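You operate a simulated robot arm through the tools that you are given. There is no shell and no other tool. Be economical: measure what you need, move in short steps, check, and stop when the job is done.

Carry out the task below with a simulated two-armed robot. There is one attempt and no reset: what you move stays moved.

JOB
Pick up the spray bottle with one hand, pass it to the other hand and put it on the top of the wall bench. Put one of the copper bridges from the top of the left bench on the high shelf of the shelving. Put the paper wad from the top of the left bench on top of the clear cover there. Take the white brush on the top of the left bench and put it away on the top of the glazing bench. Put the navy brush on the shelf of the narrow table. Take the mug and leave it on the glass of the light table. Do these in any order. Set down upright: spray bottle.

It is judged by the outcome, as a careful person would: the job done as asked, and still so three seconds after it is handed in. It fails if anything else is knocked over, pushed out of place, dropped, spilled or broken. A push-on lid holds only when it is set on centred and level and pressed home; a screw cap is set on level and turned clockwise until tight.

ROBOT AND FRAMES
Two 7-joint arms with fingered hands on one trunk, on a base that drives. Base frame: it is fixed to the floor where the robot stands at the start and does not move with it; the origin is under the middle of the robot, x ahead of it, y to its left, z up. Readings come in cm, degrees, newtons and seconds.
The left shoulder is at the start at [2, 12.3, 127.4], the right one opposite. Places, roughly: copper bridge (5x4x3 cm) [60, -10, 80]; cover (19x19x7 cm) [50, -100, 90]; glass of the light table [-140, -100, 70]; high shelf of the shelving [-130, 90, 130]; mug (12x9x8 cm) [-210, -200, 60]; navy brush (7x5x6 cm) [-180, -70, 70]; paper wad (6x5x4 cm) [50, -130, 80]; shelf of the narrow table (22x24 cm) [72, -398, 32]; spray bottle (9x9x28 cm) [50, -10, 90]; top of the glazing bench [-460, 90, 90]; top of the wall bench [80, -230, 90]; white brush (6x5x6 cm) [60, -130, 80]. Payload 2.4 kg a hand.
Tool frame (each hand has its own): the origin (TCP) lies between the finger pads and is the grasp point; the fingertips stand 1.7 cm ahead of it; z points along the fingers, y is the line along which they close. The gripper opens to 8.8 cm. The gripper's body begins 4.7 cm behind the TCP. The gripper is a hand of 3 fingers: y runs from the thumb to the fingers, the wrist lies at [0, 0, -16.5] in the tool frame, and closing takes about 1.5 s.
Orientation is that of the tool frame in the base frame, as [roll, pitch, yaw] about the fixed x, y, z axes, in that order (R = Rz(yaw) Ry(pitch) Rx(roll)). With the fingers straight down and closing along the base's y, the tool's x points along the base's -x, its y along +y and its z along -z.

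CONTROLS
- The arms move only by the tool step_arm. It takes "left_deltas", "right_deltas" or both (then of equal length, played together; a hand with none holds still); each is a list of rows, each an object (a shift or turn left out is 0, a gripper value left out holds the last) with "xyz": the shift along the tool's x, y, z in units of 20 mm (1.0 is 20 mm), a list of three; "delta_rot": the turn, a rotation vector about the tool's x, y, z in units of 8 degrees (1.0 is 8 degrees), a list of three. In form: [{"xyz": [dx, dy, dz], "delta_rot": [ax, ay, az]}, ...]. A call has 1 to 8 rows; each row shifts and turns the commanded pose from where the row before left it, along the tool's axes as they then stand. "left_grip" and "right_grip" are, for a hand that has rows, the closure in counts, from 0 (fully open) to 255 (shut), set as the call begins (left out, the last holds). A call with a number of a shift or a turn outside -1 to 1 is refused whole. Each row takes 0.2 s and may step no farther than 5 cm and 8.6 degrees from the row before; otherwise, or with a gripper value out of range, the whole call is refused. Where a pose cannot be reached the arm comes as near as it can. A force on the tool above 40 N (or 10 N above the force at the start of the call, whichever is more), or a blocked arm, ends the call early, and 0.2 s more pass. Each finger travels about 4.5 cm/s and halts on what it meets, pressing with about 25 N; the grip force reading is that of the motor and also rises with nothing between the fingers. The clock runs only during rows and for 0.2 s after the last one: add rows that do not move to give the fingers time. The reply holds the time, the measured pose of the TCP, the force on the tool along the base axes, the opening and the grip force, in the units named above and with some noise, with the torque about the TCP (base axes, N m) and any sound that the robot's microphone picked up.
- Cameras (640 x 400 px; columns grow to the right, rows downward): "scene" is now at [5.12, -0.83, 172.14]; the picture's right is [-0.24, -0.97, 0.00], its down [-0.85, 0.21, -0.49] and it looks along [0.47, -0.12, -0.87] (base axes); focal length 264 px, centre (320, 200). "left" rides on the left gripper at [-5.2, 0.4, -6.6] in its tool frame; the picture's right is [-0.09, -1.00, 0.00], its down [0.78, -0.07, -0.62] and it looks along [0.62, -0.05, 0.78] (tool axes); focal length 243 px, centre (320, 200). "right" rides on the right gripper at [5.2, 0.4, -6.6] in its tool frame; the picture's right is [-0.08, 1.00, 0.00], its down [-0.78, -0.07, -0.62] and it looks along [-0.62, -0.05, 0.78] (tool axes); focal length 243 px, centre (320, 200). There is no depth. A picture from a camera that has moved, and an enlarged one, comes with that camera's place and axes in the base frame and with its lens. The place of the scene camera against the robot may be out by one fixed shift of up to 1.8 cm in any direction.
- snapshot(camera): a new picture of that camera. No time passes.
- slide_trunk(by): slides the trunk up (or, below 0, down) by that many cm; the arms and the scene camera ride with it, the base frame stays. It gives what a move gives, with no picture.
- roll_base(legs): drives the robot by 1 to 6 legs, each [ahead, left, turn to the left] in cm, cm and degrees, along the robot's own axes; the way and the turn of a leg run together, so that a leg with both is an arc; at most 150 cm and 180 degrees a leg. The arms and the cameras ride along, it lands a little off, and it stops where it bumps. It gives what a move gives.
- finger_targets(finger1, finger2, thumb_bend, hand): sets how far each is bent, from 0 (flat) to 1 (curled in); at 0.3 the hand is open as for a grip, at 0.7 the pads meet at the TCP. One left out holds its place. A second passes; each finger stops where it meets its share of the squeeze, and holds until it gets a number again. A gripper value or a shape takes the hand back. It gives what a move gives, with no picture; readings hold the bend of each and the force on the fingers (four entries, about 0 where the hand has none), thumb and palm.
- hand_shape(shape, hand): the hand has 3 fingers and takes this shape, open, in about a second: jaw (thumb against the fingers, like two jaws); tri (thumb and two fingers); tip (a fingertip pinch); poke (one finger out to press); point (the index stretched); flat (the hand flat); cup (the hand cupped); fist (a fist). The gripper value then closes the fingers along that shape, each until it touches; the sizes above hold for jaw. It gives what a move gives, with no picture.
- aim_head(pan, tilt): turns the head with the scene camera to pan (to the left, within 120 degrees either way) and tilt (down, from -29 to 69), counted from straight ahead of the robot. It gives what a move gives.
- close_up(camera, box): a new picture of the part [left, top, right, bottom] of that camera's present view, enlarged. No time passes.
- close_job(): hands the job in; it is judged then, once.

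Go step by step. Nothing tells you exact positions but the pictures and the camera data: compare them with the known pose of the tool, close in by small moves and look again before you grip or let go. The budget is 196 turns and 192 pictures, counting those below and the enlarged ones. Unless the task says otherwise, let go and move clear before handing in.

The tools are called after ">>>" as a command line: name --argument value ..., lists and objects as JSON in quotes. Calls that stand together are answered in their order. step_arm: Moves the arms, as the interface text tells. Its arguments: {"type":"object","properties":{"left_deltas":{"type":"array","items":{"type":"object","properties":{"xyz":{"type":"array","items":{"type":"number"}},"delta_rot":{"type":"array","items":{"type":"number"}}}}},"left_grip":{"type":"number"},"right_deltas":{"type":"array","items":{"type":"object","properties":{"xyz":{"type":"array","items":{"type":"number"}},"delta_rot":{"type":"array","items":{"type":"number"}}}}},"right_grip":{"type":"number"}},"required":[]} The other tools are called the same way: slide_trunk (by) slides the trunk up or down; hand_shape (shape, hand) gives the hand a shape; finger_targets (finger1, finger2, thumb_bend, hand) moves the fingers one by one; roll_base (legs) drives the base; aim_head (pan, tilt) turns the head that bears the scene camera; snapshot (camera) takes a picture; close_up (camera, box) takes an enlarged picture of a part of a camera's view; close_job () hands the job in.

At the start:

```text
t: 0.0
left_tcp_pos: [27.03, 5.41, 109.25]
left_ee_rot: [180.0, 0.0, 180.0]
left_ft_force: [0.2, 0.1, -0.3]
left_moment: [-0.02, 0.01, 0.02]
left_grip_width: 8.8
left_finger_force: 0.0
left_shape: jaw
left_bend: [0.3, 0.3, 0.3]
left_finger forces: [0.0, 0.0, 0.1, 0.0, 0.1, 0.0]
right_tcp_pos: [26.02, -19.68, 119.35]
right_ee_rot: [-180.0, 0.0, 180.0]
right_ft_force: [-0.5, 0.2, 0.8]
right_moment: [0.04, -0.01, 0.02]
right_grip_width: 8.79
right_finger_force: 0.0
right_shape: jaw
right_bend: [0.3, 0.3, 0.3]
right_finger forces: [0.1, 0.0, 0.0, 0.0, 0.0, 0.0]
trunk travel left (down, up): [-48.8, 34.2]
robot x, y, heading: [0.1, -0.13, 0.1]
head pan, tilt: [-14.1, 60.7]
```

scene: 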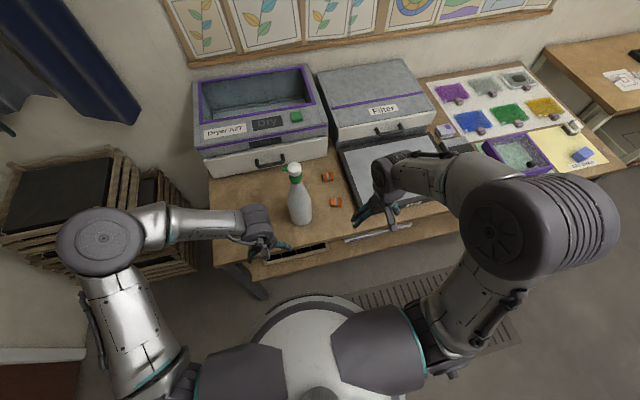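
right: 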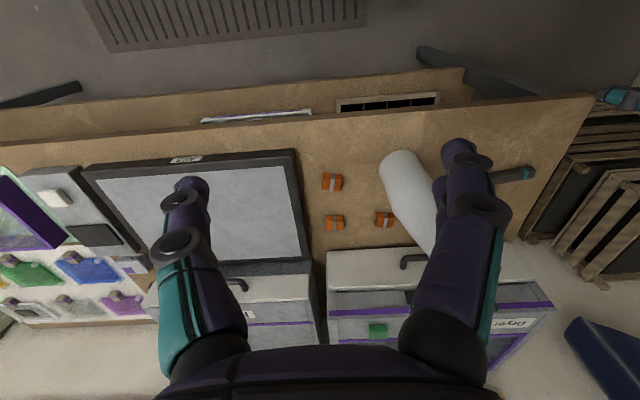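
left: 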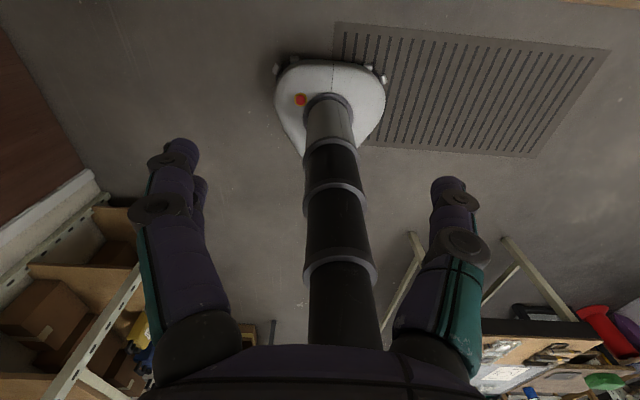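

I see the left bench ahead with the spray bottle and copper bridges near me. I'll look around the room first to map it.

>>> aim_head --pan -60 --tilt 25

>>> snapshot --camera "scene"

>>> aim_head --pan -118 --tilt 25

>>> snapshot --camera "scene"

>>> aim_head --pan 118 --tilt 25

>>> snapshot --camera "scene"

>>> aim_head --pan 0 --tilt 50

>>> snapshot --camera "scene"

```text
t: 1.1
left_tcp_pos: [26.96, 5.3, 109.26]
left_ee_rot: [179.9, 0.0, -180.0]
left_ft_force: [0.6, 0.6, -1.2]
left_moment: [-0.02, -0.01, 0.03]
left_grip_width: 8.79
left_finger_force: 0.0
left_shape: jaw
left_bend: [0.3, 0.3, 0.3]
left_finger forces: [0.1, 0.1, 0.0, 0.1, 0.1, 0.1]
right_tcp_pos: [25.89, -19.71, 119.22]
right_ee_rot: [180.0, 0.0, -180.0]
right_ft_force: [0.0, 0.4, -0.5]
right_moment: [0.0, -0.01, 0.0]
right_grip_width: 8.83
right_finger_force: 0.0
right_shape: jaw
right_bend: [0.3, 0.3, 0.3]
right_finger forces: [0.1, 0.1, 0.0, 0.1, 0.0, 0.0]
trunk travel left (down, up): [-48.8, 34.2]
robot x, y, heading: [0.15, -0.06, -0.0]
head pan, tilt: [-60.0, 25.0]
```

```text
188 pictures are left
camera scene: at [3.35, -7.2, 177.22], right [-0.87, -0.5, 0.0], down [-0.21, 0.37, -0.91], along [0.45, -0.78, -0.42], focal length 264 px, centre (320, 200)
```

scene: 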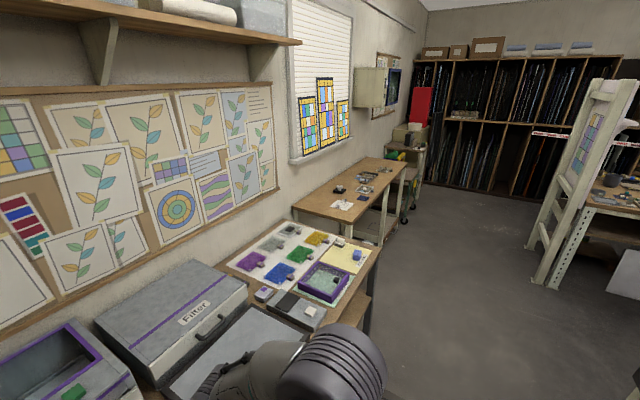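

```text
t: 2.4
left_tcp_pos: [27.04, 5.41, 109.32]
left_ee_rot: [-179.9, 0.1, -180.0]
left_ft_force: [0.3, -0.8, -0.3]
left_moment: [0.02, 0.01, 0.0]
left_grip_width: 8.78
left_finger_force: 0.0
left_shape: jaw
left_bend: [0.3, 0.3, 0.3]
left_finger forces: [0.1, 0.1, 0.1, 0.0, 0.0, 0.0]
right_tcp_pos: [25.99, -19.72, 119.27]
right_ee_rot: [180.0, 0.0, 180.0]
right_ft_force: [-0.8, 0.5, 0.1]
right_moment: [0.01, 0.0, 0.01]
right_grip_width: 8.74
right_finger_force: 0.1
right_shape: jaw
right_bend: [0.3, 0.3, 0.3]
right_finger forces: [0.0, 0.0, 0.0, 0.0, 0.1, 0.1]
trunk travel left (down, up): [-48.8, 34.2]
robot x, y, heading: [-0.27, -0.41, -0.2]
head pan, tilt: [-118.0, 25.0]
```

```text
187 pictures are left
camera scene: at [-5.58, -7.36, 177.23], right [-0.88, 0.47, 0.0], down [0.2, 0.37, -0.91], along [-0.42, -0.8, -0.42], focal length 264 px, centre (320, 200)
```

scene: 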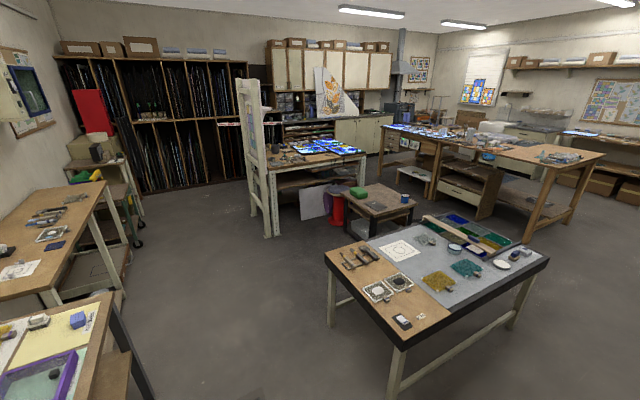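

```text
t: 5.8
left_tcp_pos: [27.11, 5.36, 109.25]
left_ee_rot: [-180.0, 0.0, -179.9]
left_ft_force: [0.3, 0.8, 0.6]
left_moment: [-0.02, 0.02, 0.01]
left_grip_width: 8.8
left_finger_force: 0.0
left_shape: jaw
left_bend: [0.3, 0.3, 0.3]
left_finger forces: [0.1, 0.1, 0.0, 0.0, 0.0, 0.0]
right_tcp_pos: [25.97, -19.78, 119.32]
right_ee_rot: [-180.0, 0.0, 180.0]
right_ft_force: [-0.4, -0.5, 0.2]
right_moment: [0.04, 0.01, -0.02]
right_grip_width: 8.8
right_finger_force: 0.2
right_shape: jaw
right_bend: [0.3, 0.3, 0.3]
right_finger forces: [0.0, 0.1, 0.0, 0.1, 0.0, 0.0]
trunk travel left (down, up): [-48.8, 34.2]
robot x, y, heading: [0.06, 0.04, -0.0]
head pan, tilt: [118.0, 25.0]
```

```text
186 pictures are left
camera scene: at [-5.58, 8.91, 177.23], right [0.88, 0.47, 0.0], down [0.2, -0.37, -0.91], along [-0.43, 0.8, -0.42], focal length 264 px, centre (320, 200)
```

scene: 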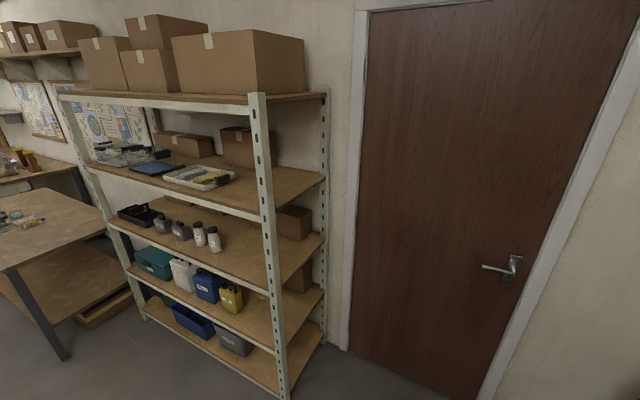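

```text
t: 7.7
left_tcp_pos: [26.99, 5.26, 109.23]
left_ee_rot: [-180.0, 0.0, 180.0]
left_ft_force: [-0.5, -0.6, 0.7]
left_moment: [0.01, 0.05, 0.03]
left_grip_width: 8.78
left_finger_force: 0.1
left_shape: jaw
left_bend: [0.3, 0.3, 0.3]
left_finger forces: [0.0, 0.1, 0.0, 0.1, 0.1, 0.1]
right_tcp_pos: [25.99, -19.77, 119.34]
right_ee_rot: [179.9, 0.0, -180.0]
right_ft_force: [0.1, 0.0, 0.0]
right_moment: [0.0, -0.01, 0.02]
right_grip_width: 8.8
right_finger_force: 0.1
right_shape: jaw
right_bend: [0.3, 0.3, 0.3]
right_finger forces: [0.0, 0.0, 0.1, 0.1, 0.1, 0.0]
trunk travel left (down, up): [-48.8, 34.2]
robot x, y, heading: [-0.05, 0.16, 0.0]
head pan, tilt: [0.0, 50.0]
```

```text
185 pictures are left
camera scene: at [6.44, 0.78, 173.48], right [0.0, -1.0, 0.0], down [-0.77, 0.0, -0.64], along [0.64, 0.0, -0.77], focal length 264 px, centre (320, 200)
```

scene: 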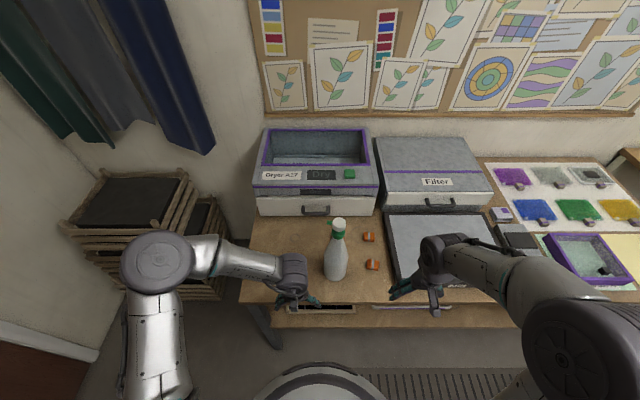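

The map makes sense: left bench ahead, wall bench beyond it to the right, light table behind right. I'll zoom in on the bottle and the neighbouring details.

>>> close_up --camera "scene" --box '[240, 180, 440, 305]'

>>> aim_head --pan -60 --tilt 35

>>> close_up --camera "scene" --box '[180, 120, 420, 270]'

>>> aim_head --pan -118 --tilt 25

>>> close_up --camera "scene" --box '[310, 180, 550, 330]'

>>> close_up --camera "scene" --box '[340, 80, 640, 268]'

>>> close_up --camera "scene" --box '[0, 120, 300, 308]'

```text
3.20 times, centred on (340, 242) of scene
camera zoom: at [6.44, 0.78, 173.48], right [0.0, -1.0, 0.0], down [-0.77, 0.0, -0.64], along [0.64, 0.0, -0.77], focal length 846 px, centre (256, 64)
```

zoom: 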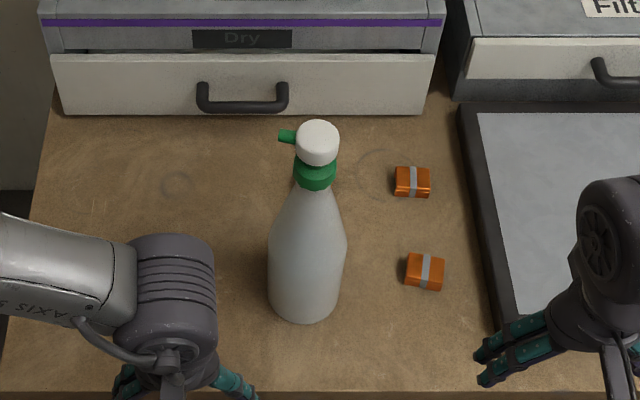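

```text
t: 9.0
left_tcp_pos: [27.13, 5.4, 109.23]
left_ee_rot: [180.0, 0.0, -180.0]
left_ft_force: [-0.2, -0.3, -0.8]
left_moment: [-0.01, 0.01, 0.01]
left_grip_width: 8.8
left_finger_force: 0.2
left_shape: jaw
left_bend: [0.3, 0.3, 0.3]
left_finger forces: [0.0, 0.0, 0.0, 0.0, 0.1, 0.1]
right_tcp_pos: [25.81, -19.81, 119.35]
right_ee_rot: [179.9, -0.1, -180.0]
right_ft_force: [1.1, 0.0, -0.2]
right_moment: [0.0, 0.01, -0.02]
right_grip_width: 8.8
right_finger_force: 0.1
right_shape: jaw
right_bend: [0.3, 0.3, 0.3]
right_finger forces: [0.0, 0.1, 0.0, 0.0, 0.1, 0.0]
trunk travel left (down, up): [-48.8, 34.2]
robot x, y, heading: [0.63, 0.04, -0.1]
head pan, tilt: [-60.0, 35.0]
```

```text
2.67 times, centred on (300, 195) of scene
camera zoom: at [3.15, -6.85, 175.65], right [-0.87, -0.5, 0.0], down [-0.29, 0.5, -0.82], along [0.41, -0.71, -0.57], focal length 705 px, centre (373, 213)
```

zoom: 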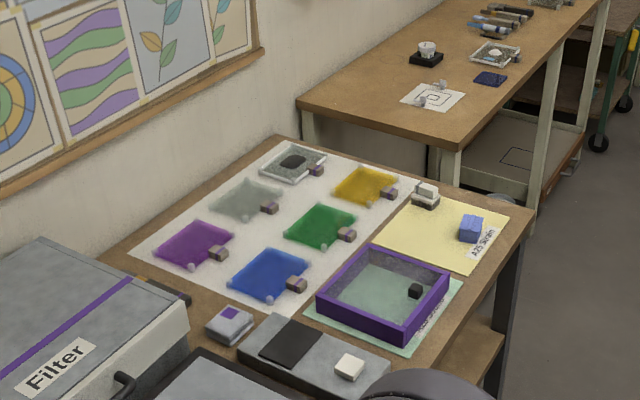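

```text
t: 10.3
left_tcp_pos: [27.04, 5.27, 109.24]
left_ee_rot: [-179.9, -0.1, 179.9]
left_ft_force: [0.2, 0.8, -0.7]
left_moment: [0.03, 0.0, -0.01]
left_grip_width: 8.79
left_finger_force: 0.0
left_shape: jaw
left_bend: [0.3, 0.3, 0.3]
left_finger forces: [0.0, 0.1, 0.1, 0.0, 0.0, 0.1]
right_tcp_pos: [25.76, -19.8, 119.27]
right_ee_rot: [180.0, 0.0, -179.9]
right_ft_force: [-0.3, -0.1, 0.4]
right_moment: [0.0, 0.0, 0.0]
right_grip_width: 8.82
right_finger_force: 0.0
right_shape: jaw
right_bend: [0.3, 0.3, 0.3]
right_finger forces: [0.0, 0.0, 0.0, 0.0, 0.0, 0.0]
trunk travel left (down, up): [-48.8, 34.2]
robot x, y, heading: [0.1, -0.02, 0.1]
head pan, tilt: [-118.0, 25.0]
```

```text
2.67 times, centred on (430, 255) of scene
camera zoom: at [-5.58, -7.36, 177.23], right [-0.88, 0.47, 0.0], down [0.2, 0.37, -0.91], along [-0.42, -0.8, -0.42], focal length 705 px, centre (27, 53)
```

zoom: 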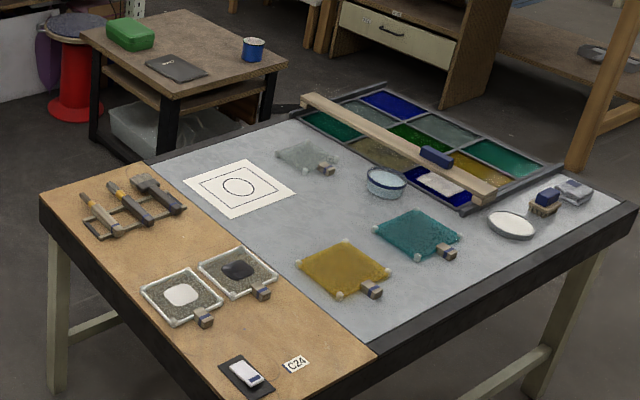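

```text
2.13 times, centred on (490, 174) of scene
camera zoom: at [-5.58, -7.36, 177.23], right [-0.88, 0.47, 0.0], down [0.2, 0.37, -0.91], along [-0.42, -0.8, -0.42], focal length 562 px, centre (-42, 255)
```

zoom: 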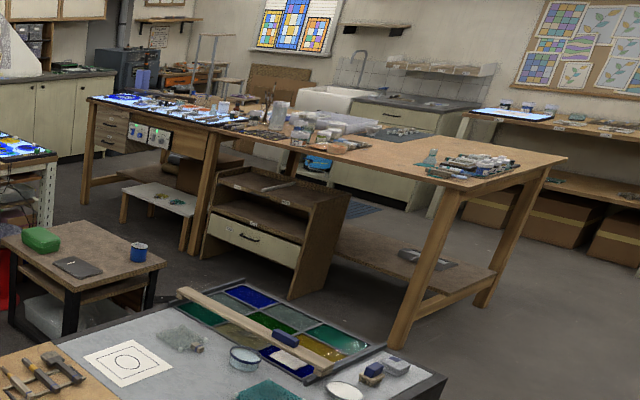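

```text
2.13 times, centred on (150, 214) of scene
camera zoom: at [-5.58, -7.36, 177.23], right [-0.88, 0.47, 0.0], down [0.2, 0.37, -0.91], along [-0.42, -0.8, -0.42], focal length 562 px, centre (682, 170)
```

zoom: 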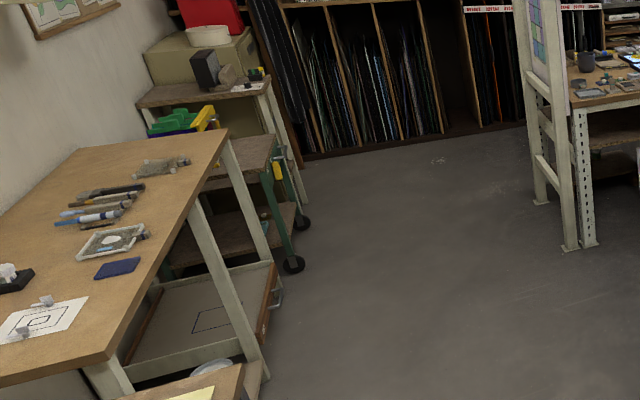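

I triangulated: bench top z≈80.5, bottle axis ≈[50,-4.6], bridges ≈[51,-19],[63,-19],[63,-6.6]. I'll swing the left hand to point forward (horizontal), clear of the bottle, to test reach.

>>> step_arm --left_deltas '[{"xyz": [0, 0.3, 0], "delta_rot": [0, -1, 0]}, {"xyz": [0, 0.3, 0], "delta_rot": [0, -1, 0]}, {"xyz": [0, 0.3, 0], "delta_rot": [0, -1, 0]}, {"xyz": [0, 0.3, 0], "delta_rot": [0, -1, 0]}, {"delta_rot": [0, -1, 0]}, {"delta_rot": [0, -1, 0]}, {"delta_rot": [0, -1, 0]}, {"delta_rot": [0, -1, 0]}]'

>>> step_arm --left_deltas '[{"delta_rot": [0, -1, 0]}, {"delta_rot": [0, -1, 0]}, {"delta_rot": [0, -1, 0]}, {"delta_rot": [0, -0.25, 0]}]'

>>> aim_head --pan 0 --tilt 60

>>> snapshot --camera "scene"

>>> snapshot --camera "left"

```text
t: 12.1
left_tcp_pos: [27.97, 7.02, 108.78]
left_ee_rot: [-179.9, 64.0, -179.9]
left_ft_force: [0.4, -0.8, 0.3]
left_moment: [0.0, -0.02, -0.01]
left_grip_width: 8.78
left_finger_force: 0.0
left_shape: jaw
left_bend: [0.3, 0.3, 0.3]
left_finger forces: [0.0, 0.0, 0.0, 0.1, 0.0, 0.0]
left hand out of reach, approached as far as the arm can: row 5, 6
right_tcp_pos: [25.85, -19.83, 119.21]
right_ee_rot: [-180.0, 0.0, 180.0]
right_ft_force: [-0.1, -0.1, -0.1]
right_moment: [0.01, -0.05, 0.01]
right_grip_width: 8.79
right_finger_force: 0.0
right_shape: jaw
right_bend: [0.3, 0.3, 0.3]
right_finger forces: [0.0, 0.1, 0.0, 0.0, 0.0, 0.0]
trunk travel left (down, up): [-48.8, 34.2]
robot x, y, heading: [0.06, -0.24, -0.1]
head pan, tilt: [-118.0, 25.0]
```

```text
t: 13.1
left_tcp_pos: [32.53, 6.94, 109.79]
left_ee_rot: [-75.4, 90.0, -75.4]
left_ft_force: [-0.7, -0.1, 0.1]
left_moment: [-0.01, 0.02, 0.01]
left_grip_width: 8.79
left_finger_force: 0.0
left_shape: jaw
left_bend: [0.3, 0.3, 0.3]
left_finger forces: [0.0, 0.0, 0.0, 0.1, 0.0, 0.0]
left hand out of reach, approached as far as the arm can: row 2, 3, 4
right_tcp_pos: [25.96, -19.71, 119.28]
right_ee_rot: [180.0, 0.0, -180.0]
right_ft_force: [-0.8, 0.2, 0.1]
right_moment: [-0.02, 0.01, -0.01]
right_grip_width: 8.79
right_finger_force: 0.1
right_shape: jaw
right_bend: [0.3, 0.3, 0.3]
right_finger forces: [0.0, 0.0, 0.0, 0.0, 0.1, 0.0]
trunk travel left (down, up): [-48.8, 34.2]
robot x, y, heading: [-0.03, 0.05, 0.2]
head pan, tilt: [-118.0, 25.0]
```

```text
t: 15.1
left_tcp_pos: [32.63, 6.84, 109.72]
left_ee_rot: [173.7, 89.9, 173.7]
left_ft_force: [0.5, -0.7, -1.2]
left_moment: [0.0, 0.02, 0.03]
left_grip_width: 8.78
left_finger_force: 0.1
left_shape: jaw
left_bend: [0.3, 0.3, 0.3]
left_finger forces: [0.0, 0.1, 0.1, 0.0, 0.1, 0.0]
right_tcp_pos: [25.88, -19.85, 119.29]
right_ee_rot: [-180.0, 0.0, -179.9]
right_ft_force: [-0.3, 0.1, -0.2]
right_moment: [-0.03, 0.0, -0.01]
right_grip_width: 8.83
right_finger_force: 0.0
right_shape: jaw
right_bend: [0.3, 0.3, 0.3]
right_finger forces: [0.0, 0.1, 0.0, 0.0, 0.1, 0.0]
trunk travel left (down, up): [-48.8, 34.2]
robot x, y, heading: [0.05, -0.42, -0.1]
head pan, tilt: [0.0, 60.0]
```

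```text
179 pictures are left
camera scene: at [5.4, 0.76, 172.22], right [0.0, -1.0, 0.0], down [-0.87, 0.0, -0.5], along [0.5, 0.0, -0.87], focal length 264 px, centre (320, 200)
```

scene: 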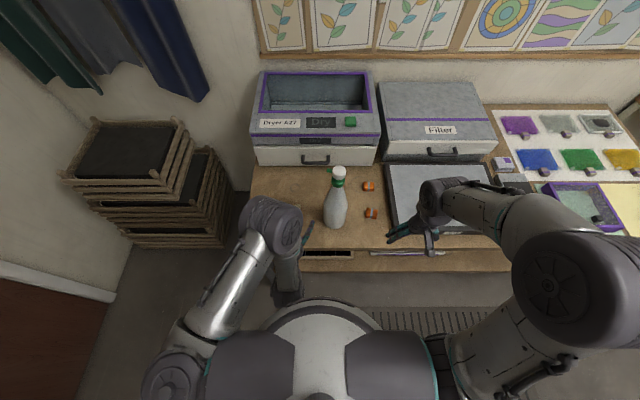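

```text
178 pictures are left
camera left: at [25.9, 7.25, 115.01], right [0.0, -1.0, 0.08], down [-0.62, -0.07, -0.78], along [0.78, -0.05, -0.62], focal length 243 px, centre (320, 200)
```

left: 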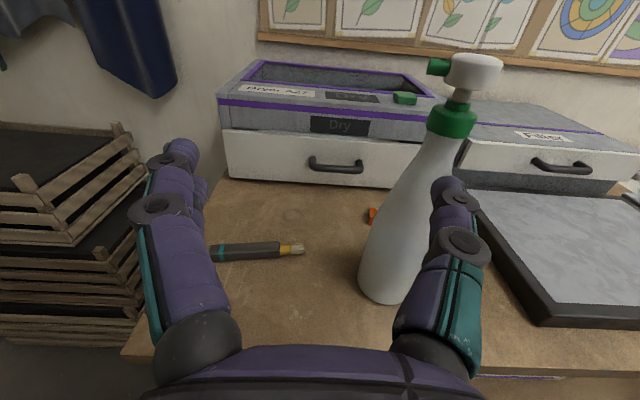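

The left camera gives a good view of the bottle. I'll measure its profile with an enlarged view.

>>> close_up --camera "scene" --box '[296, 155, 376, 235]'

>>> close_up --camera "left" --box '[340, 40, 540, 320]'

```text
5.00 times, centred on (336, 195) of scene
camera zoom: at [5.4, 0.76, 172.22], right [0.0, -1.0, 0.0], down [-0.87, 0.0, -0.5], along [0.5, 0.0, -0.87], focal length 1322 px, centre (240, 225)
```

zoom: 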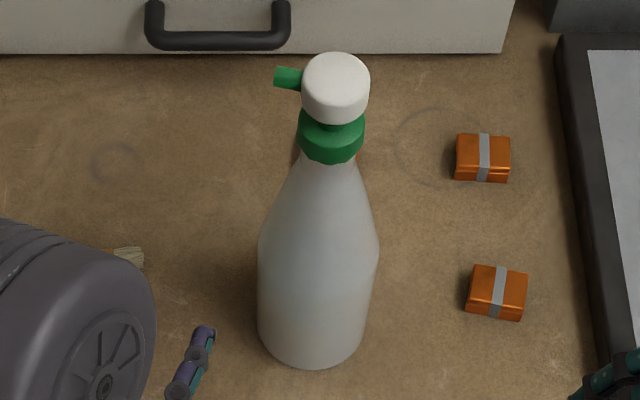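

```text
1.43 times, centred on (440, 180) of left
camera zoom: at [25.9, 7.25, 115.01], right [0.0, -1.0, 0.08], down [-0.62, -0.07, -0.78], along [0.78, -0.05, -0.62], focal length 347 px, centre (149, 229)
```

zoom: 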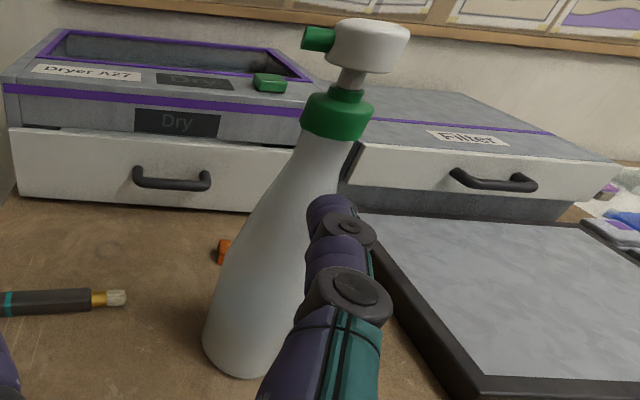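

Body diameter ≈8.1 cm, collar ≈3.9 cm. Plan: left hand takes the upper body at z≈100, right takes the collar. I lower and yaw the left hand toward the bottle.

>>> step_arm --left_deltas '[{"xyz": [1, 0, 0], "delta_rot": [0.75, 0, 0]}, {"xyz": [1, 0, 0], "delta_rot": [0.75, 0, 0]}, {"xyz": [1, 0, 0], "delta_rot": [0.75, 0, 0]}, {"xyz": [1, 0, 0], "delta_rot": [0.75, 0, 0]}, {"xyz": [1, 0, 0], "delta_rot": [0.75, 0, 0]}, {}]'

>>> snapshot --camera "left"

>>> snapshot --camera "scene"

```text
t: 16.5
left_tcp_pos: [34.01, 9.09, 100.06]
left_ee_rot: [-81.6, 90.0, -111.6]
left_ft_force: [0.2, -0.6, 0.0]
left_moment: [0.02, 0.02, -0.01]
left_grip_width: 8.77
left_finger_force: 0.0
left_shape: jaw
left_bend: [0.3, 0.3, 0.3]
left_finger forces: [0.0, 0.0, 0.0, 0.0, 0.0, 0.0]
left hand out of reach, approached as far as the arm can: row 1, 3
right_tcp_pos: [25.85, -19.86, 119.25]
right_ee_rot: [180.0, 0.1, -179.9]
right_ft_force: [-0.2, 0.0, -0.3]
right_moment: [0.03, -0.02, -0.04]
right_grip_width: 8.78
right_finger_force: 0.1
right_shape: jaw
right_bend: [0.3, 0.3, 0.3]
right_finger forces: [0.0, 0.0, 0.0, 0.0, 0.0, 0.1]
trunk travel left (down, up): [-48.8, 34.2]
robot x, y, heading: [0.07, -0.26, 0.1]
head pan, tilt: [0.0, 60.0]
```

```text
175 pictures are left
camera left: at [28.44, 12.73, 105.26], right [-0.5, -0.86, 0.08], down [-0.57, 0.25, -0.78], along [0.65, -0.44, -0.62], focal length 243 px, centre (320, 200)
```

left: 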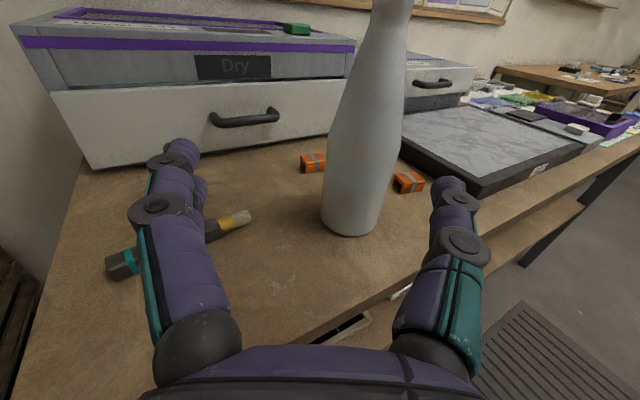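

```text
174 pictures are left
camera scene: at [5.39, 0.73, 172.22], right [0.0, -1.0, 0.0], down [-0.87, 0.0, -0.5], along [0.5, 0.0, -0.87], focal length 264 px, centre (320, 200)
```

scene: 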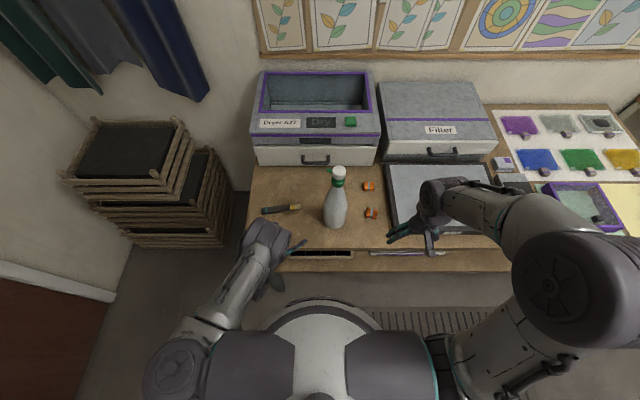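

Bottle axis now estimated at about (47,-4.8). I shift the left hand sideways onto its line, then look.

>>> step_arm --left_deltas '[{"xyz": [0, -0.92, 0.2]}, {"xyz": [0, -0.92, 0.3]}, {"xyz": [0, -0.92, 0.5]}, {}]'

>>> snapshot --camera "left"

```text
t: 17.5
left_tcp_pos: [32.94, 3.34, 100.16]
left_ee_rot: [93.6, 90.0, 63.6]
left_ft_force: [-0.2, -0.4, -0.3]
left_moment: [0.01, -0.01, 0.0]
left_grip_width: 8.8
left_finger_force: 0.2
left_shape: jaw
left_bend: [0.3, 0.3, 0.3]
left_finger forces: [0.1, 0.1, 0.0, 0.0, 0.0, 0.1]
right_tcp_pos: [25.97, -19.64, 119.33]
right_ee_rot: [180.0, 0.1, -179.9]
right_ft_force: [0.4, 0.4, 1.1]
right_moment: [-0.02, 0.01, 0.01]
right_grip_width: 8.79
right_finger_force: 0.1
right_shape: jaw
right_bend: [0.3, 0.3, 0.3]
right_finger forces: [0.0, 0.0, 0.0, 0.1, 0.0, 0.1]
trunk travel left (down, up): [-48.8, 34.2]
robot x, y, heading: [-0.11, 0.08, 0.2]
head pan, tilt: [0.0, 60.0]
```

```text
173 pictures are left
camera left: at [27.31, 6.91, 105.26], right [-0.5, -0.86, 0.08], down [-0.57, 0.25, -0.78], along [0.65, -0.44, -0.62], focal length 243 px, centre (320, 200)
```

left: 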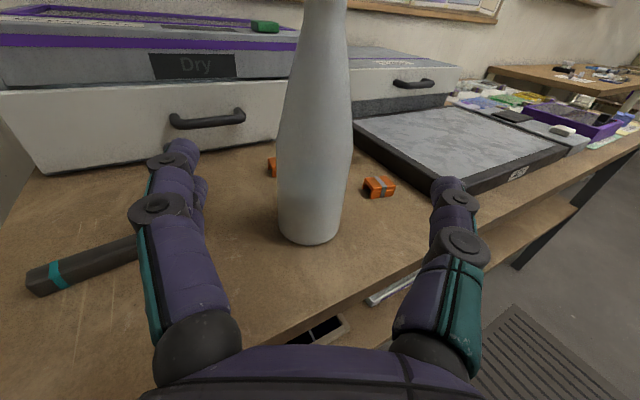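

Lateral offset is only ~0.3 cm. I advance about 9 cm and check again before straddling the bottle.

>>> step_arm --left_deltas '[{"xyz": [0, -0.08, 1]}, {"xyz": [0, -0.08, 1]}, {"xyz": [0, 0, 1]}, {"xyz": [0, 0, 1]}, {"xyz": [0, 0, 0.5]}, {}]'

>>> snapshot --camera "left"

>>> close_up --camera "scene" --box '[256, 140, 416, 240]'

```text
t: 18.9
left_tcp_pos: [40.51, -1.5, 100.1]
left_ee_rot: [-67.8, 90.0, -97.9]
left_ft_force: [0.2, -0.5, -0.8]
left_moment: [-0.01, 0.03, 0.01]
left_grip_width: 8.81
left_finger_force: 0.1
left_shape: jaw
left_bend: [0.3, 0.3, 0.3]
left_finger forces: [0.0, 0.0, 0.0, 0.0, 0.1, 0.0]
right_tcp_pos: [25.95, -19.7, 119.24]
right_ee_rot: [179.9, -0.1, -180.0]
right_ft_force: [0.3, 0.2, -0.1]
right_moment: [-0.01, -0.01, 0.0]
right_grip_width: 8.8
right_finger_force: 0.1
right_shape: jaw
right_bend: [0.3, 0.3, 0.3]
right_finger forces: [0.0, 0.1, 0.0, 0.0, 0.0, 0.0]
trunk travel left (down, up): [-48.8, 34.2]
robot x, y, heading: [0.24, -0.19, 0.1]
head pan, tilt: [0.0, 60.0]
```

```text
172 pictures are left
camera left: at [34.91, 2.15, 105.31], right [-0.5, -0.86, 0.08], down [-0.57, 0.25, -0.78], along [0.65, -0.44, -0.62], focal length 243 px, centre (320, 200)
```

left: 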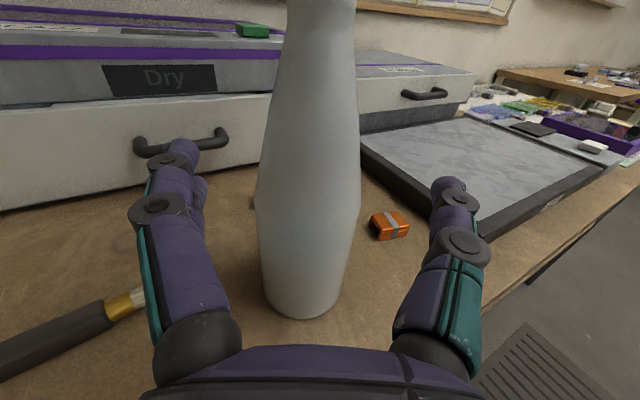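

```text
4.00 times, centred on (336, 190) of scene
camera zoom: at [5.4, 0.77, 172.22], right [0.0, -1.0, 0.0], down [-0.87, 0.0, -0.5], along [0.5, 0.0, -0.87], focal length 1057 px, centre (256, 240)
```

zoom: 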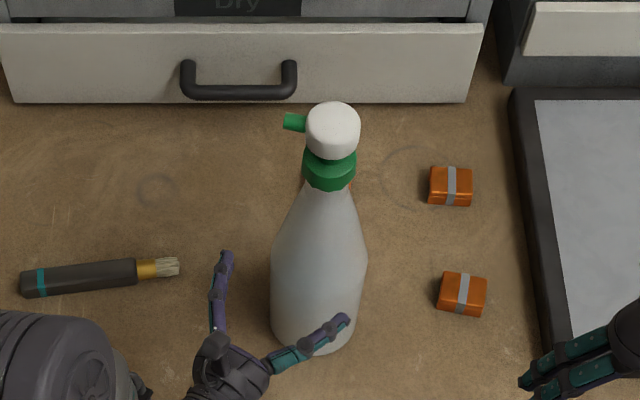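

Axis confirmed at (47.5,-5.3); diameter at z≈98 is about 6.6 cm. Advancing to straddle it.

>>> step_arm --left_deltas '[{"xyz": [0.5, 0.1, 0.8]}, {"xyz": [0.5, 0, 0.8]}, {"xyz": [0, 0, 0.8]}, {"xyz": [0, 0, 0.8]}, {"xyz": [0, 0, 0.75]}, {}]'

>>> snapshot --camera "left"

>>> close_up --camera "scene" --box '[256, 140, 416, 240]'

```text
t: 20.3
left_tcp_pos: [47.38, -5.33, 98.05]
left_ee_rot: [-162.8, 90.0, 167.3]
left_ft_force: [0.2, -0.1, 0.9]
left_moment: [-0.02, -0.01, -0.01]
left_grip_width: 8.79
left_finger_force: 0.0
left_shape: jaw
left_bend: [0.3, 0.3, 0.3]
left_finger forces: [0.0, 0.0, 0.1, 0.1, 0.1, 0.1]
right_tcp_pos: [25.85, -19.74, 119.34]
right_ee_rot: [180.0, 0.0, -180.0]
right_ft_force: [0.2, -0.7, -0.9]
right_moment: [-0.01, 0.0, 0.01]
right_grip_width: 8.79
right_finger_force: 0.1
right_shape: jaw
right_bend: [0.3, 0.3, 0.3]
right_finger forces: [0.0, 0.0, 0.1, 0.0, 0.0, 0.0]
trunk travel left (down, up): [-48.8, 34.2]
robot x, y, heading: [-0.01, 0.01, -0.1]
head pan, tilt: [0.0, 60.0]
```

```text
170 pictures are left
camera left: at [41.8, -1.58, 103.24], right [-0.5, -0.86, 0.08], down [-0.57, 0.25, -0.78], along [0.65, -0.44, -0.62], focal length 243 px, centre (320, 200)
```

left: 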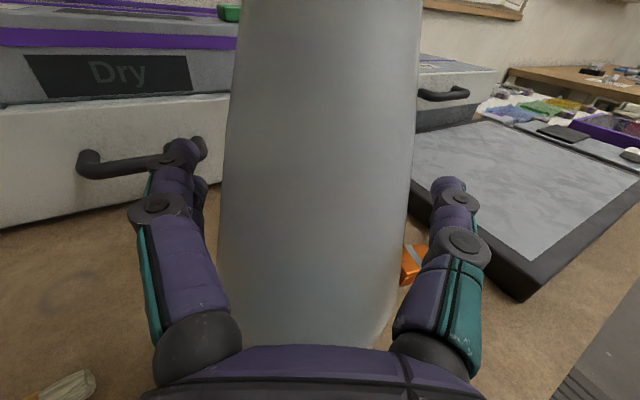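

```text
4.00 times, centred on (336, 190) of scene
camera zoom: at [5.41, 0.78, 172.22], right [0.0, -1.0, 0.0], down [-0.87, 0.0, -0.5], along [0.5, 0.0, -0.87], focal length 1057 px, centre (256, 240)
```

zoom: 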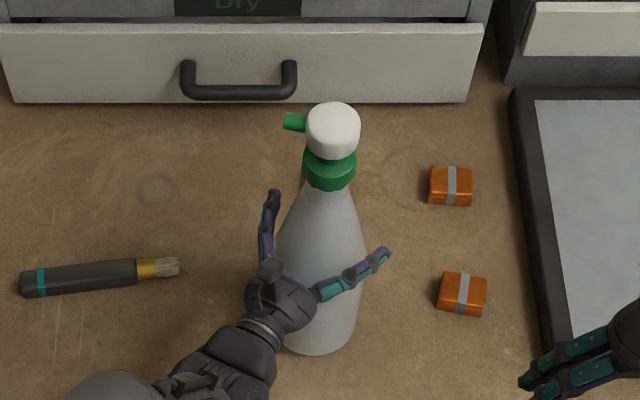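

The hand straddles the bottle with gaps both sides. Closing.

>>> step_arm --left_deltas '[{}, {}, {}, {}, {}, {}, {}, {}]' --left_grip 255

>>> close_up --camera "scene" --box '[256, 140, 416, 240]'

```text
t: 22.1
left_tcp_pos: [47.29, -5.27, 98.05]
left_ee_rot: [-136.2, 89.9, -166.4]
left_ft_force: [2.9, -2.0, 6.0]
left_moment: [-0.07, -0.1, -0.01]
left_grip_width: 5.68
left_finger_force: 25.0
left_shape: jaw
left_bend: [0.7, 0.66, 0.71]
left_finger forces: [11.4, 11.5, 0.1, 0.0, 23.7, 0.0]
right_tcp_pos: [25.74, -19.96, 119.26]
right_ee_rot: [180.0, 0.0, -179.9]
right_ft_force: [-0.1, 0.9, -0.1]
right_moment: [0.02, 0.0, 0.0]
right_grip_width: 8.78
right_finger_force: 0.0
right_shape: jaw
right_bend: [0.3, 0.3, 0.3]
right_finger forces: [0.0, 0.0, 0.0, 0.0, 0.0, 0.1]
trunk travel left (down, up): [-48.8, 34.2]
robot x, y, heading: [-0.33, -0.11, 0.1]
head pan, tilt: [0.0, 60.0]
```

```text
4.00 times, centred on (336, 190) of scene
camera zoom: at [5.38, 0.73, 172.23], right [0.0, -1.0, 0.0], down [-0.87, 0.0, -0.5], along [0.5, 0.0, -0.87], focal length 1057 px, centre (256, 240)
```

zoom: 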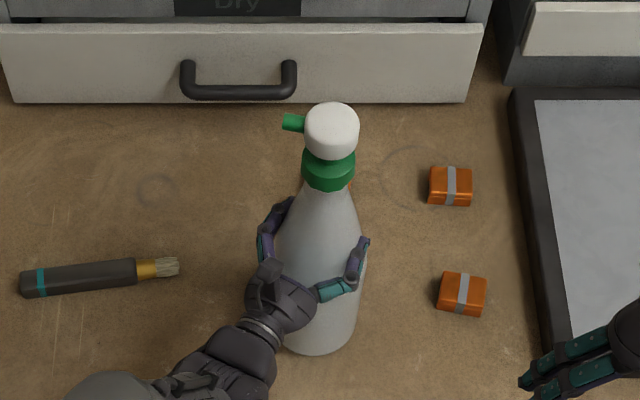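

Firm grip. Lifting 6 cm.

>>> step_arm --left_deltas '[{"xyz": [-0.5, 0, 0]}, {"xyz": [-0.5, 0, 0]}, {"xyz": [-1, 0, 0]}, {"xyz": [-1, 0, 0]}, {"xyz": [-1, 0, 0]}, {}]'

>>> snapshot --camera "scene"

>>> snapshot --camera "right"

```text
t: 23.5
left_tcp_pos: [47.44, -5.08, 106.1]
left_ee_rot: [179.5, 90.0, 149.5]
left_ft_force: [-0.6, 0.2, -7.1]
left_moment: [-0.02, 0.05, -0.02]
left_grip_width: 5.55
left_finger_force: 24.8
left_shape: jaw
left_bend: [0.71, 0.66, 0.72]
left_finger forces: [10.0, 10.5, 0.1, 0.1, 21.0, 0.0]
right_tcp_pos: [25.86, -19.8, 119.21]
right_ee_rot: [-179.9, 0.1, -180.0]
right_ft_force: [-0.1, 0.2, -0.2]
right_moment: [-0.02, 0.03, 0.02]
right_grip_width: 8.78
right_finger_force: 0.1
right_shape: jaw
right_bend: [0.3, 0.3, 0.3]
right_finger forces: [0.0, 0.1, 0.0, 0.0, 0.0, 0.0]
trunk travel left (down, up): [-48.8, 34.2]
robot x, y, heading: [0.05, -0.35, -0.1]
head pan, tilt: [0.0, 60.0]
```

```text
167 pictures are left
camera scene: at [5.49, 0.75, 172.22], right [0.0, -1.0, 0.0], down [-0.87, 0.0, -0.5], along [0.5, 0.0, -0.87], focal length 264 px, centre (320, 200)
```

scene: 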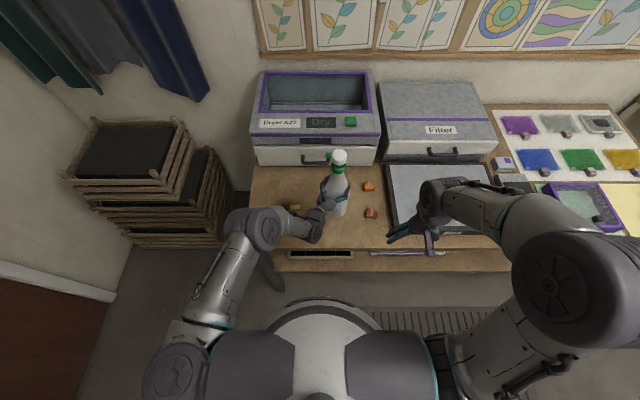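

```text
166 pictures are left
camera right: at [20.77, -19.3, 125.85], right [0.08, 1.0, 0.0], down [0.78, -0.07, 0.62], along [0.62, -0.05, -0.78], focal length 243 px, centre (320, 200)
```

right: 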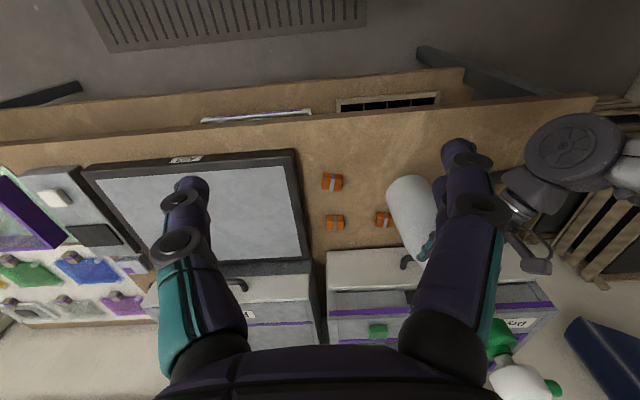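

Bottle is up and held. Now I swing the right hand to horizontal, keeping the wrist roughly in place.

>>> step_arm --right_deltas '[{"xyz": [-1, -0.2, 0], "delta_rot": [0, -1, 0]}, {"xyz": [-1, -0.2, 0], "delta_rot": [0, -1, 0]}, {"xyz": [-1, -0.2, 0], "delta_rot": [0, -1, 0]}, {"xyz": [-1, -0.2, 0], "delta_rot": [0, -1, 0]}, {"xyz": [-0.8, -0.2, 0], "delta_rot": [0, -1, 0]}, {"xyz": [-0.8, -0.2, 0], "delta_rot": [0, -1, 0]}, {"xyz": [-0.8, -0.2, 0], "delta_rot": [0, -1, 0]}, {"xyz": [-0.8, -0.2, 0], "delta_rot": [0, -1, 0]}]'

>>> step_arm --right_deltas '[{"xyz": [-0.5, 0, 0], "delta_rot": [0, -1, 0]}, {"xyz": [-0.5, 0, 0], "delta_rot": [0, -1, 0]}, {"xyz": [0, 0, 0], "delta_rot": [0, -1, 0]}, {"delta_rot": [0, -0.25, 0]}, {}]'

>>> snapshot --camera "scene"

```text
t: 25.3
left_tcp_pos: [47.36, -5.13, 105.92]
left_ee_rot: [175.6, 89.9, 145.6]
left_ft_force: [0.2, -0.2, -7.2]
left_moment: [-0.02, 0.06, 0.03]
left_grip_width: 5.58
left_finger_force: 24.6
left_shape: jaw
left_bend: [0.71, 0.66, 0.72]
left_finger forces: [10.0, 10.4, 0.0, 0.0, 20.8, 0.0]
right_tcp_pos: [38.31, -23.11, 125.32]
right_ee_rot: [179.8, 64.1, 179.8]
right_ft_force: [-0.5, 0.6, 0.1]
right_moment: [0.02, 0.03, -0.01]
right_grip_width: 8.78
right_finger_force: 0.0
right_shape: jaw
right_bend: [0.3, 0.3, 0.3]
right_finger forces: [0.0, 0.0, 0.0, 0.1, 0.0, 0.0]
trunk travel left (down, up): [-48.8, 34.2]
robot x, y, heading: [-0.18, 0.09, -0.2]
head pan, tilt: [0.0, 60.0]
```

```text
t: 26.5
left_tcp_pos: [47.51, -5.06, 105.94]
left_ee_rot: [10.8, 90.0, -19.1]
left_ft_force: [-0.6, -0.4, -7.3]
left_moment: [0.01, 0.05, -0.01]
left_grip_width: 5.61
left_finger_force: 24.8
left_shape: jaw
left_bend: [0.71, 0.66, 0.72]
left_finger forces: [10.0, 10.4, 0.1, 0.0, 20.7, 0.0]
right_tcp_pos: [39.21, -21.52, 126.47]
right_ee_rot: [177.1, 79.2, 179.6]
right_ft_force: [-0.4, 0.3, 0.2]
right_moment: [-0.01, 0.01, 0.02]
right_grip_width: 8.79
right_finger_force: 0.0
right_shape: jaw
right_bend: [0.3, 0.3, 0.3]
right_finger forces: [0.0, 0.1, 0.0, 0.0, 0.1, 0.1]
right hand out of reach, approached as far as the arm can: row 2, 3, 4
trunk travel left (down, up): [-48.8, 34.2]
robot x, y, heading: [0.05, -0.13, -0.2]
head pan, tilt: [0.0, 60.0]
```

```text
165 pictures are left
camera scene: at [5.47, 0.78, 172.22], right [0.0, -1.0, 0.0], down [-0.87, 0.0, -0.5], along [0.5, 0.0, -0.87], focal length 264 px, centre (320, 200)
```

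scene: 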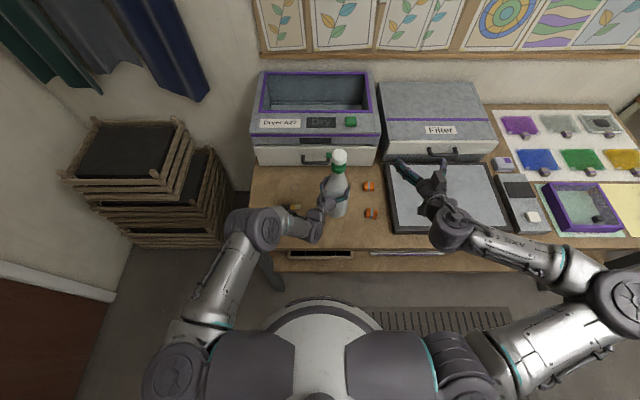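

Right hand nearly horizontal (wrist limit near). Yawing it to the left will relax it.

>>> step_arm --right_deltas '[{"delta_rot": [-1, 0, 0]}, {"delta_rot": [-1, 0, 0]}, {"delta_rot": [-1, 0, 0]}, {"delta_rot": [-1, 0, 0]}, {"xyz": [0.5, 0, 0], "delta_rot": [-1, 0, 0]}, {"xyz": [0.5, 0, 0], "delta_rot": [-1, 0, 0]}, {"xyz": [0.5, 0, 0], "delta_rot": [-1, 0, 0]}, {}]'

>>> snapshot --camera "scene"

>>> snapshot --camera "right"

```text
t: 28.3
left_tcp_pos: [47.5, -5.15, 106.03]
left_ee_rot: [-175.4, 89.9, 154.5]
left_ft_force: [0.3, 0.3, -7.5]
left_moment: [0.01, 0.06, 0.0]
left_grip_width: 5.59
left_finger_force: 25.3
left_shape: jaw
left_bend: [0.71, 0.66, 0.72]
left_finger forces: [10.0, 10.4, 0.0, 0.0, 20.8, 0.0]
right_tcp_pos: [38.51, -22.15, 123.9]
right_ee_rot: [149.4, 75.6, -168.0]
right_ft_force: [1.3, -0.1, 0.3]
right_moment: [0.01, 0.01, 0.0]
right_grip_width: 8.78
right_finger_force: 0.0
right_shape: jaw
right_bend: [0.3, 0.3, 0.3]
right_finger forces: [0.1, 0.1, 0.0, 0.1, 0.0, 0.1]
right hand out of reach, approached as far as the arm can: row 5, 6, 7
trunk travel left (down, up): [-48.8, 34.2]
robot x, y, heading: [-0.04, 0.11, 0.0]
head pan, tilt: [0.0, 60.0]
```

```text
164 pictures are left
camera scene: at [5.48, 0.76, 172.22], right [0.0, -1.0, 0.0], down [-0.87, 0.0, -0.5], along [0.5, 0.0, -0.87], focal length 264 px, centre (320, 200)
```

scene: 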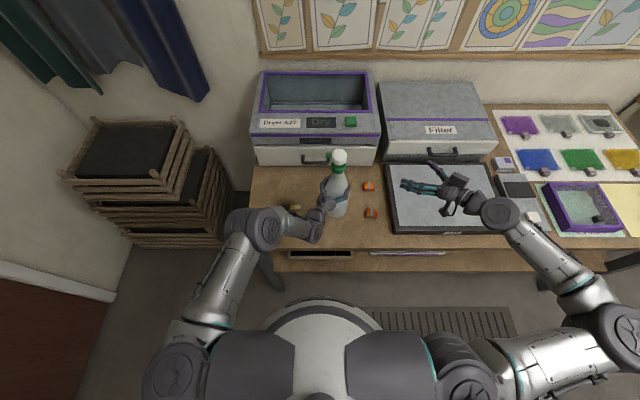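

```text
163 pictures are left
camera right: at [32.34, -26.56, 120.33], right [-0.64, 0.74, 0.21], down [-0.21, -0.43, 0.88], along [0.74, 0.52, 0.43], focal length 243 px, centre (320, 200)
```

right: 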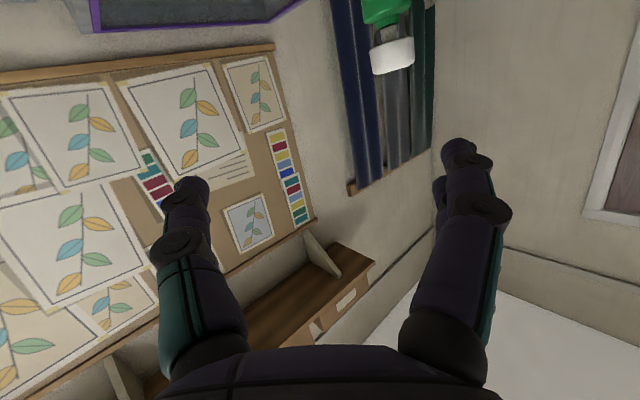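

The right hand's roll is awkward compared with the left (its camera is underneath). I'll roll it 180° about its own axis to mirror the left arm.

>>> step_arm --right_deltas '[{"delta_rot": [0, 0, 1]}, {"delta_rot": [0, 0, 1]}, {"delta_rot": [0, 0, 1]}, {"delta_rot": [0, 0, 1]}, {"delta_rot": [0, 0, 1]}, {"delta_rot": [0, 0, 1]}]'

```text
t: 29.7
left_tcp_pos: [47.46, -5.09, 105.9]
left_ee_rot: [-177.2, 89.9, 152.8]
left_ft_force: [0.3, 0.6, -6.6]
left_moment: [0.02, 0.07, -0.01]
left_grip_width: 5.56
left_finger_force: 24.7
left_shape: jaw
left_bend: [0.71, 0.66, 0.72]
left_finger forces: [10.0, 10.4, 0.0, 0.0, 20.7, 0.0]
right_tcp_pos: [38.4, -22.2, 123.89]
right_ee_rot: [104.7, 33.5, 141.9]
right_ft_force: [0.4, -0.1, -0.6]
right_moment: [0.02, 0.02, 0.02]
right_grip_width: 8.77
right_finger_force: 0.0
right_shape: jaw
right_bend: [0.3, 0.3, 0.3]
right_finger forces: [0.1, 0.1, 0.0, 0.0, 0.0, 0.0]
trunk travel left (down, up): [-48.8, 34.2]
robot x, y, heading: [-0.27, 0.42, 0.2]
head pan, tilt: [0.0, 60.0]
```

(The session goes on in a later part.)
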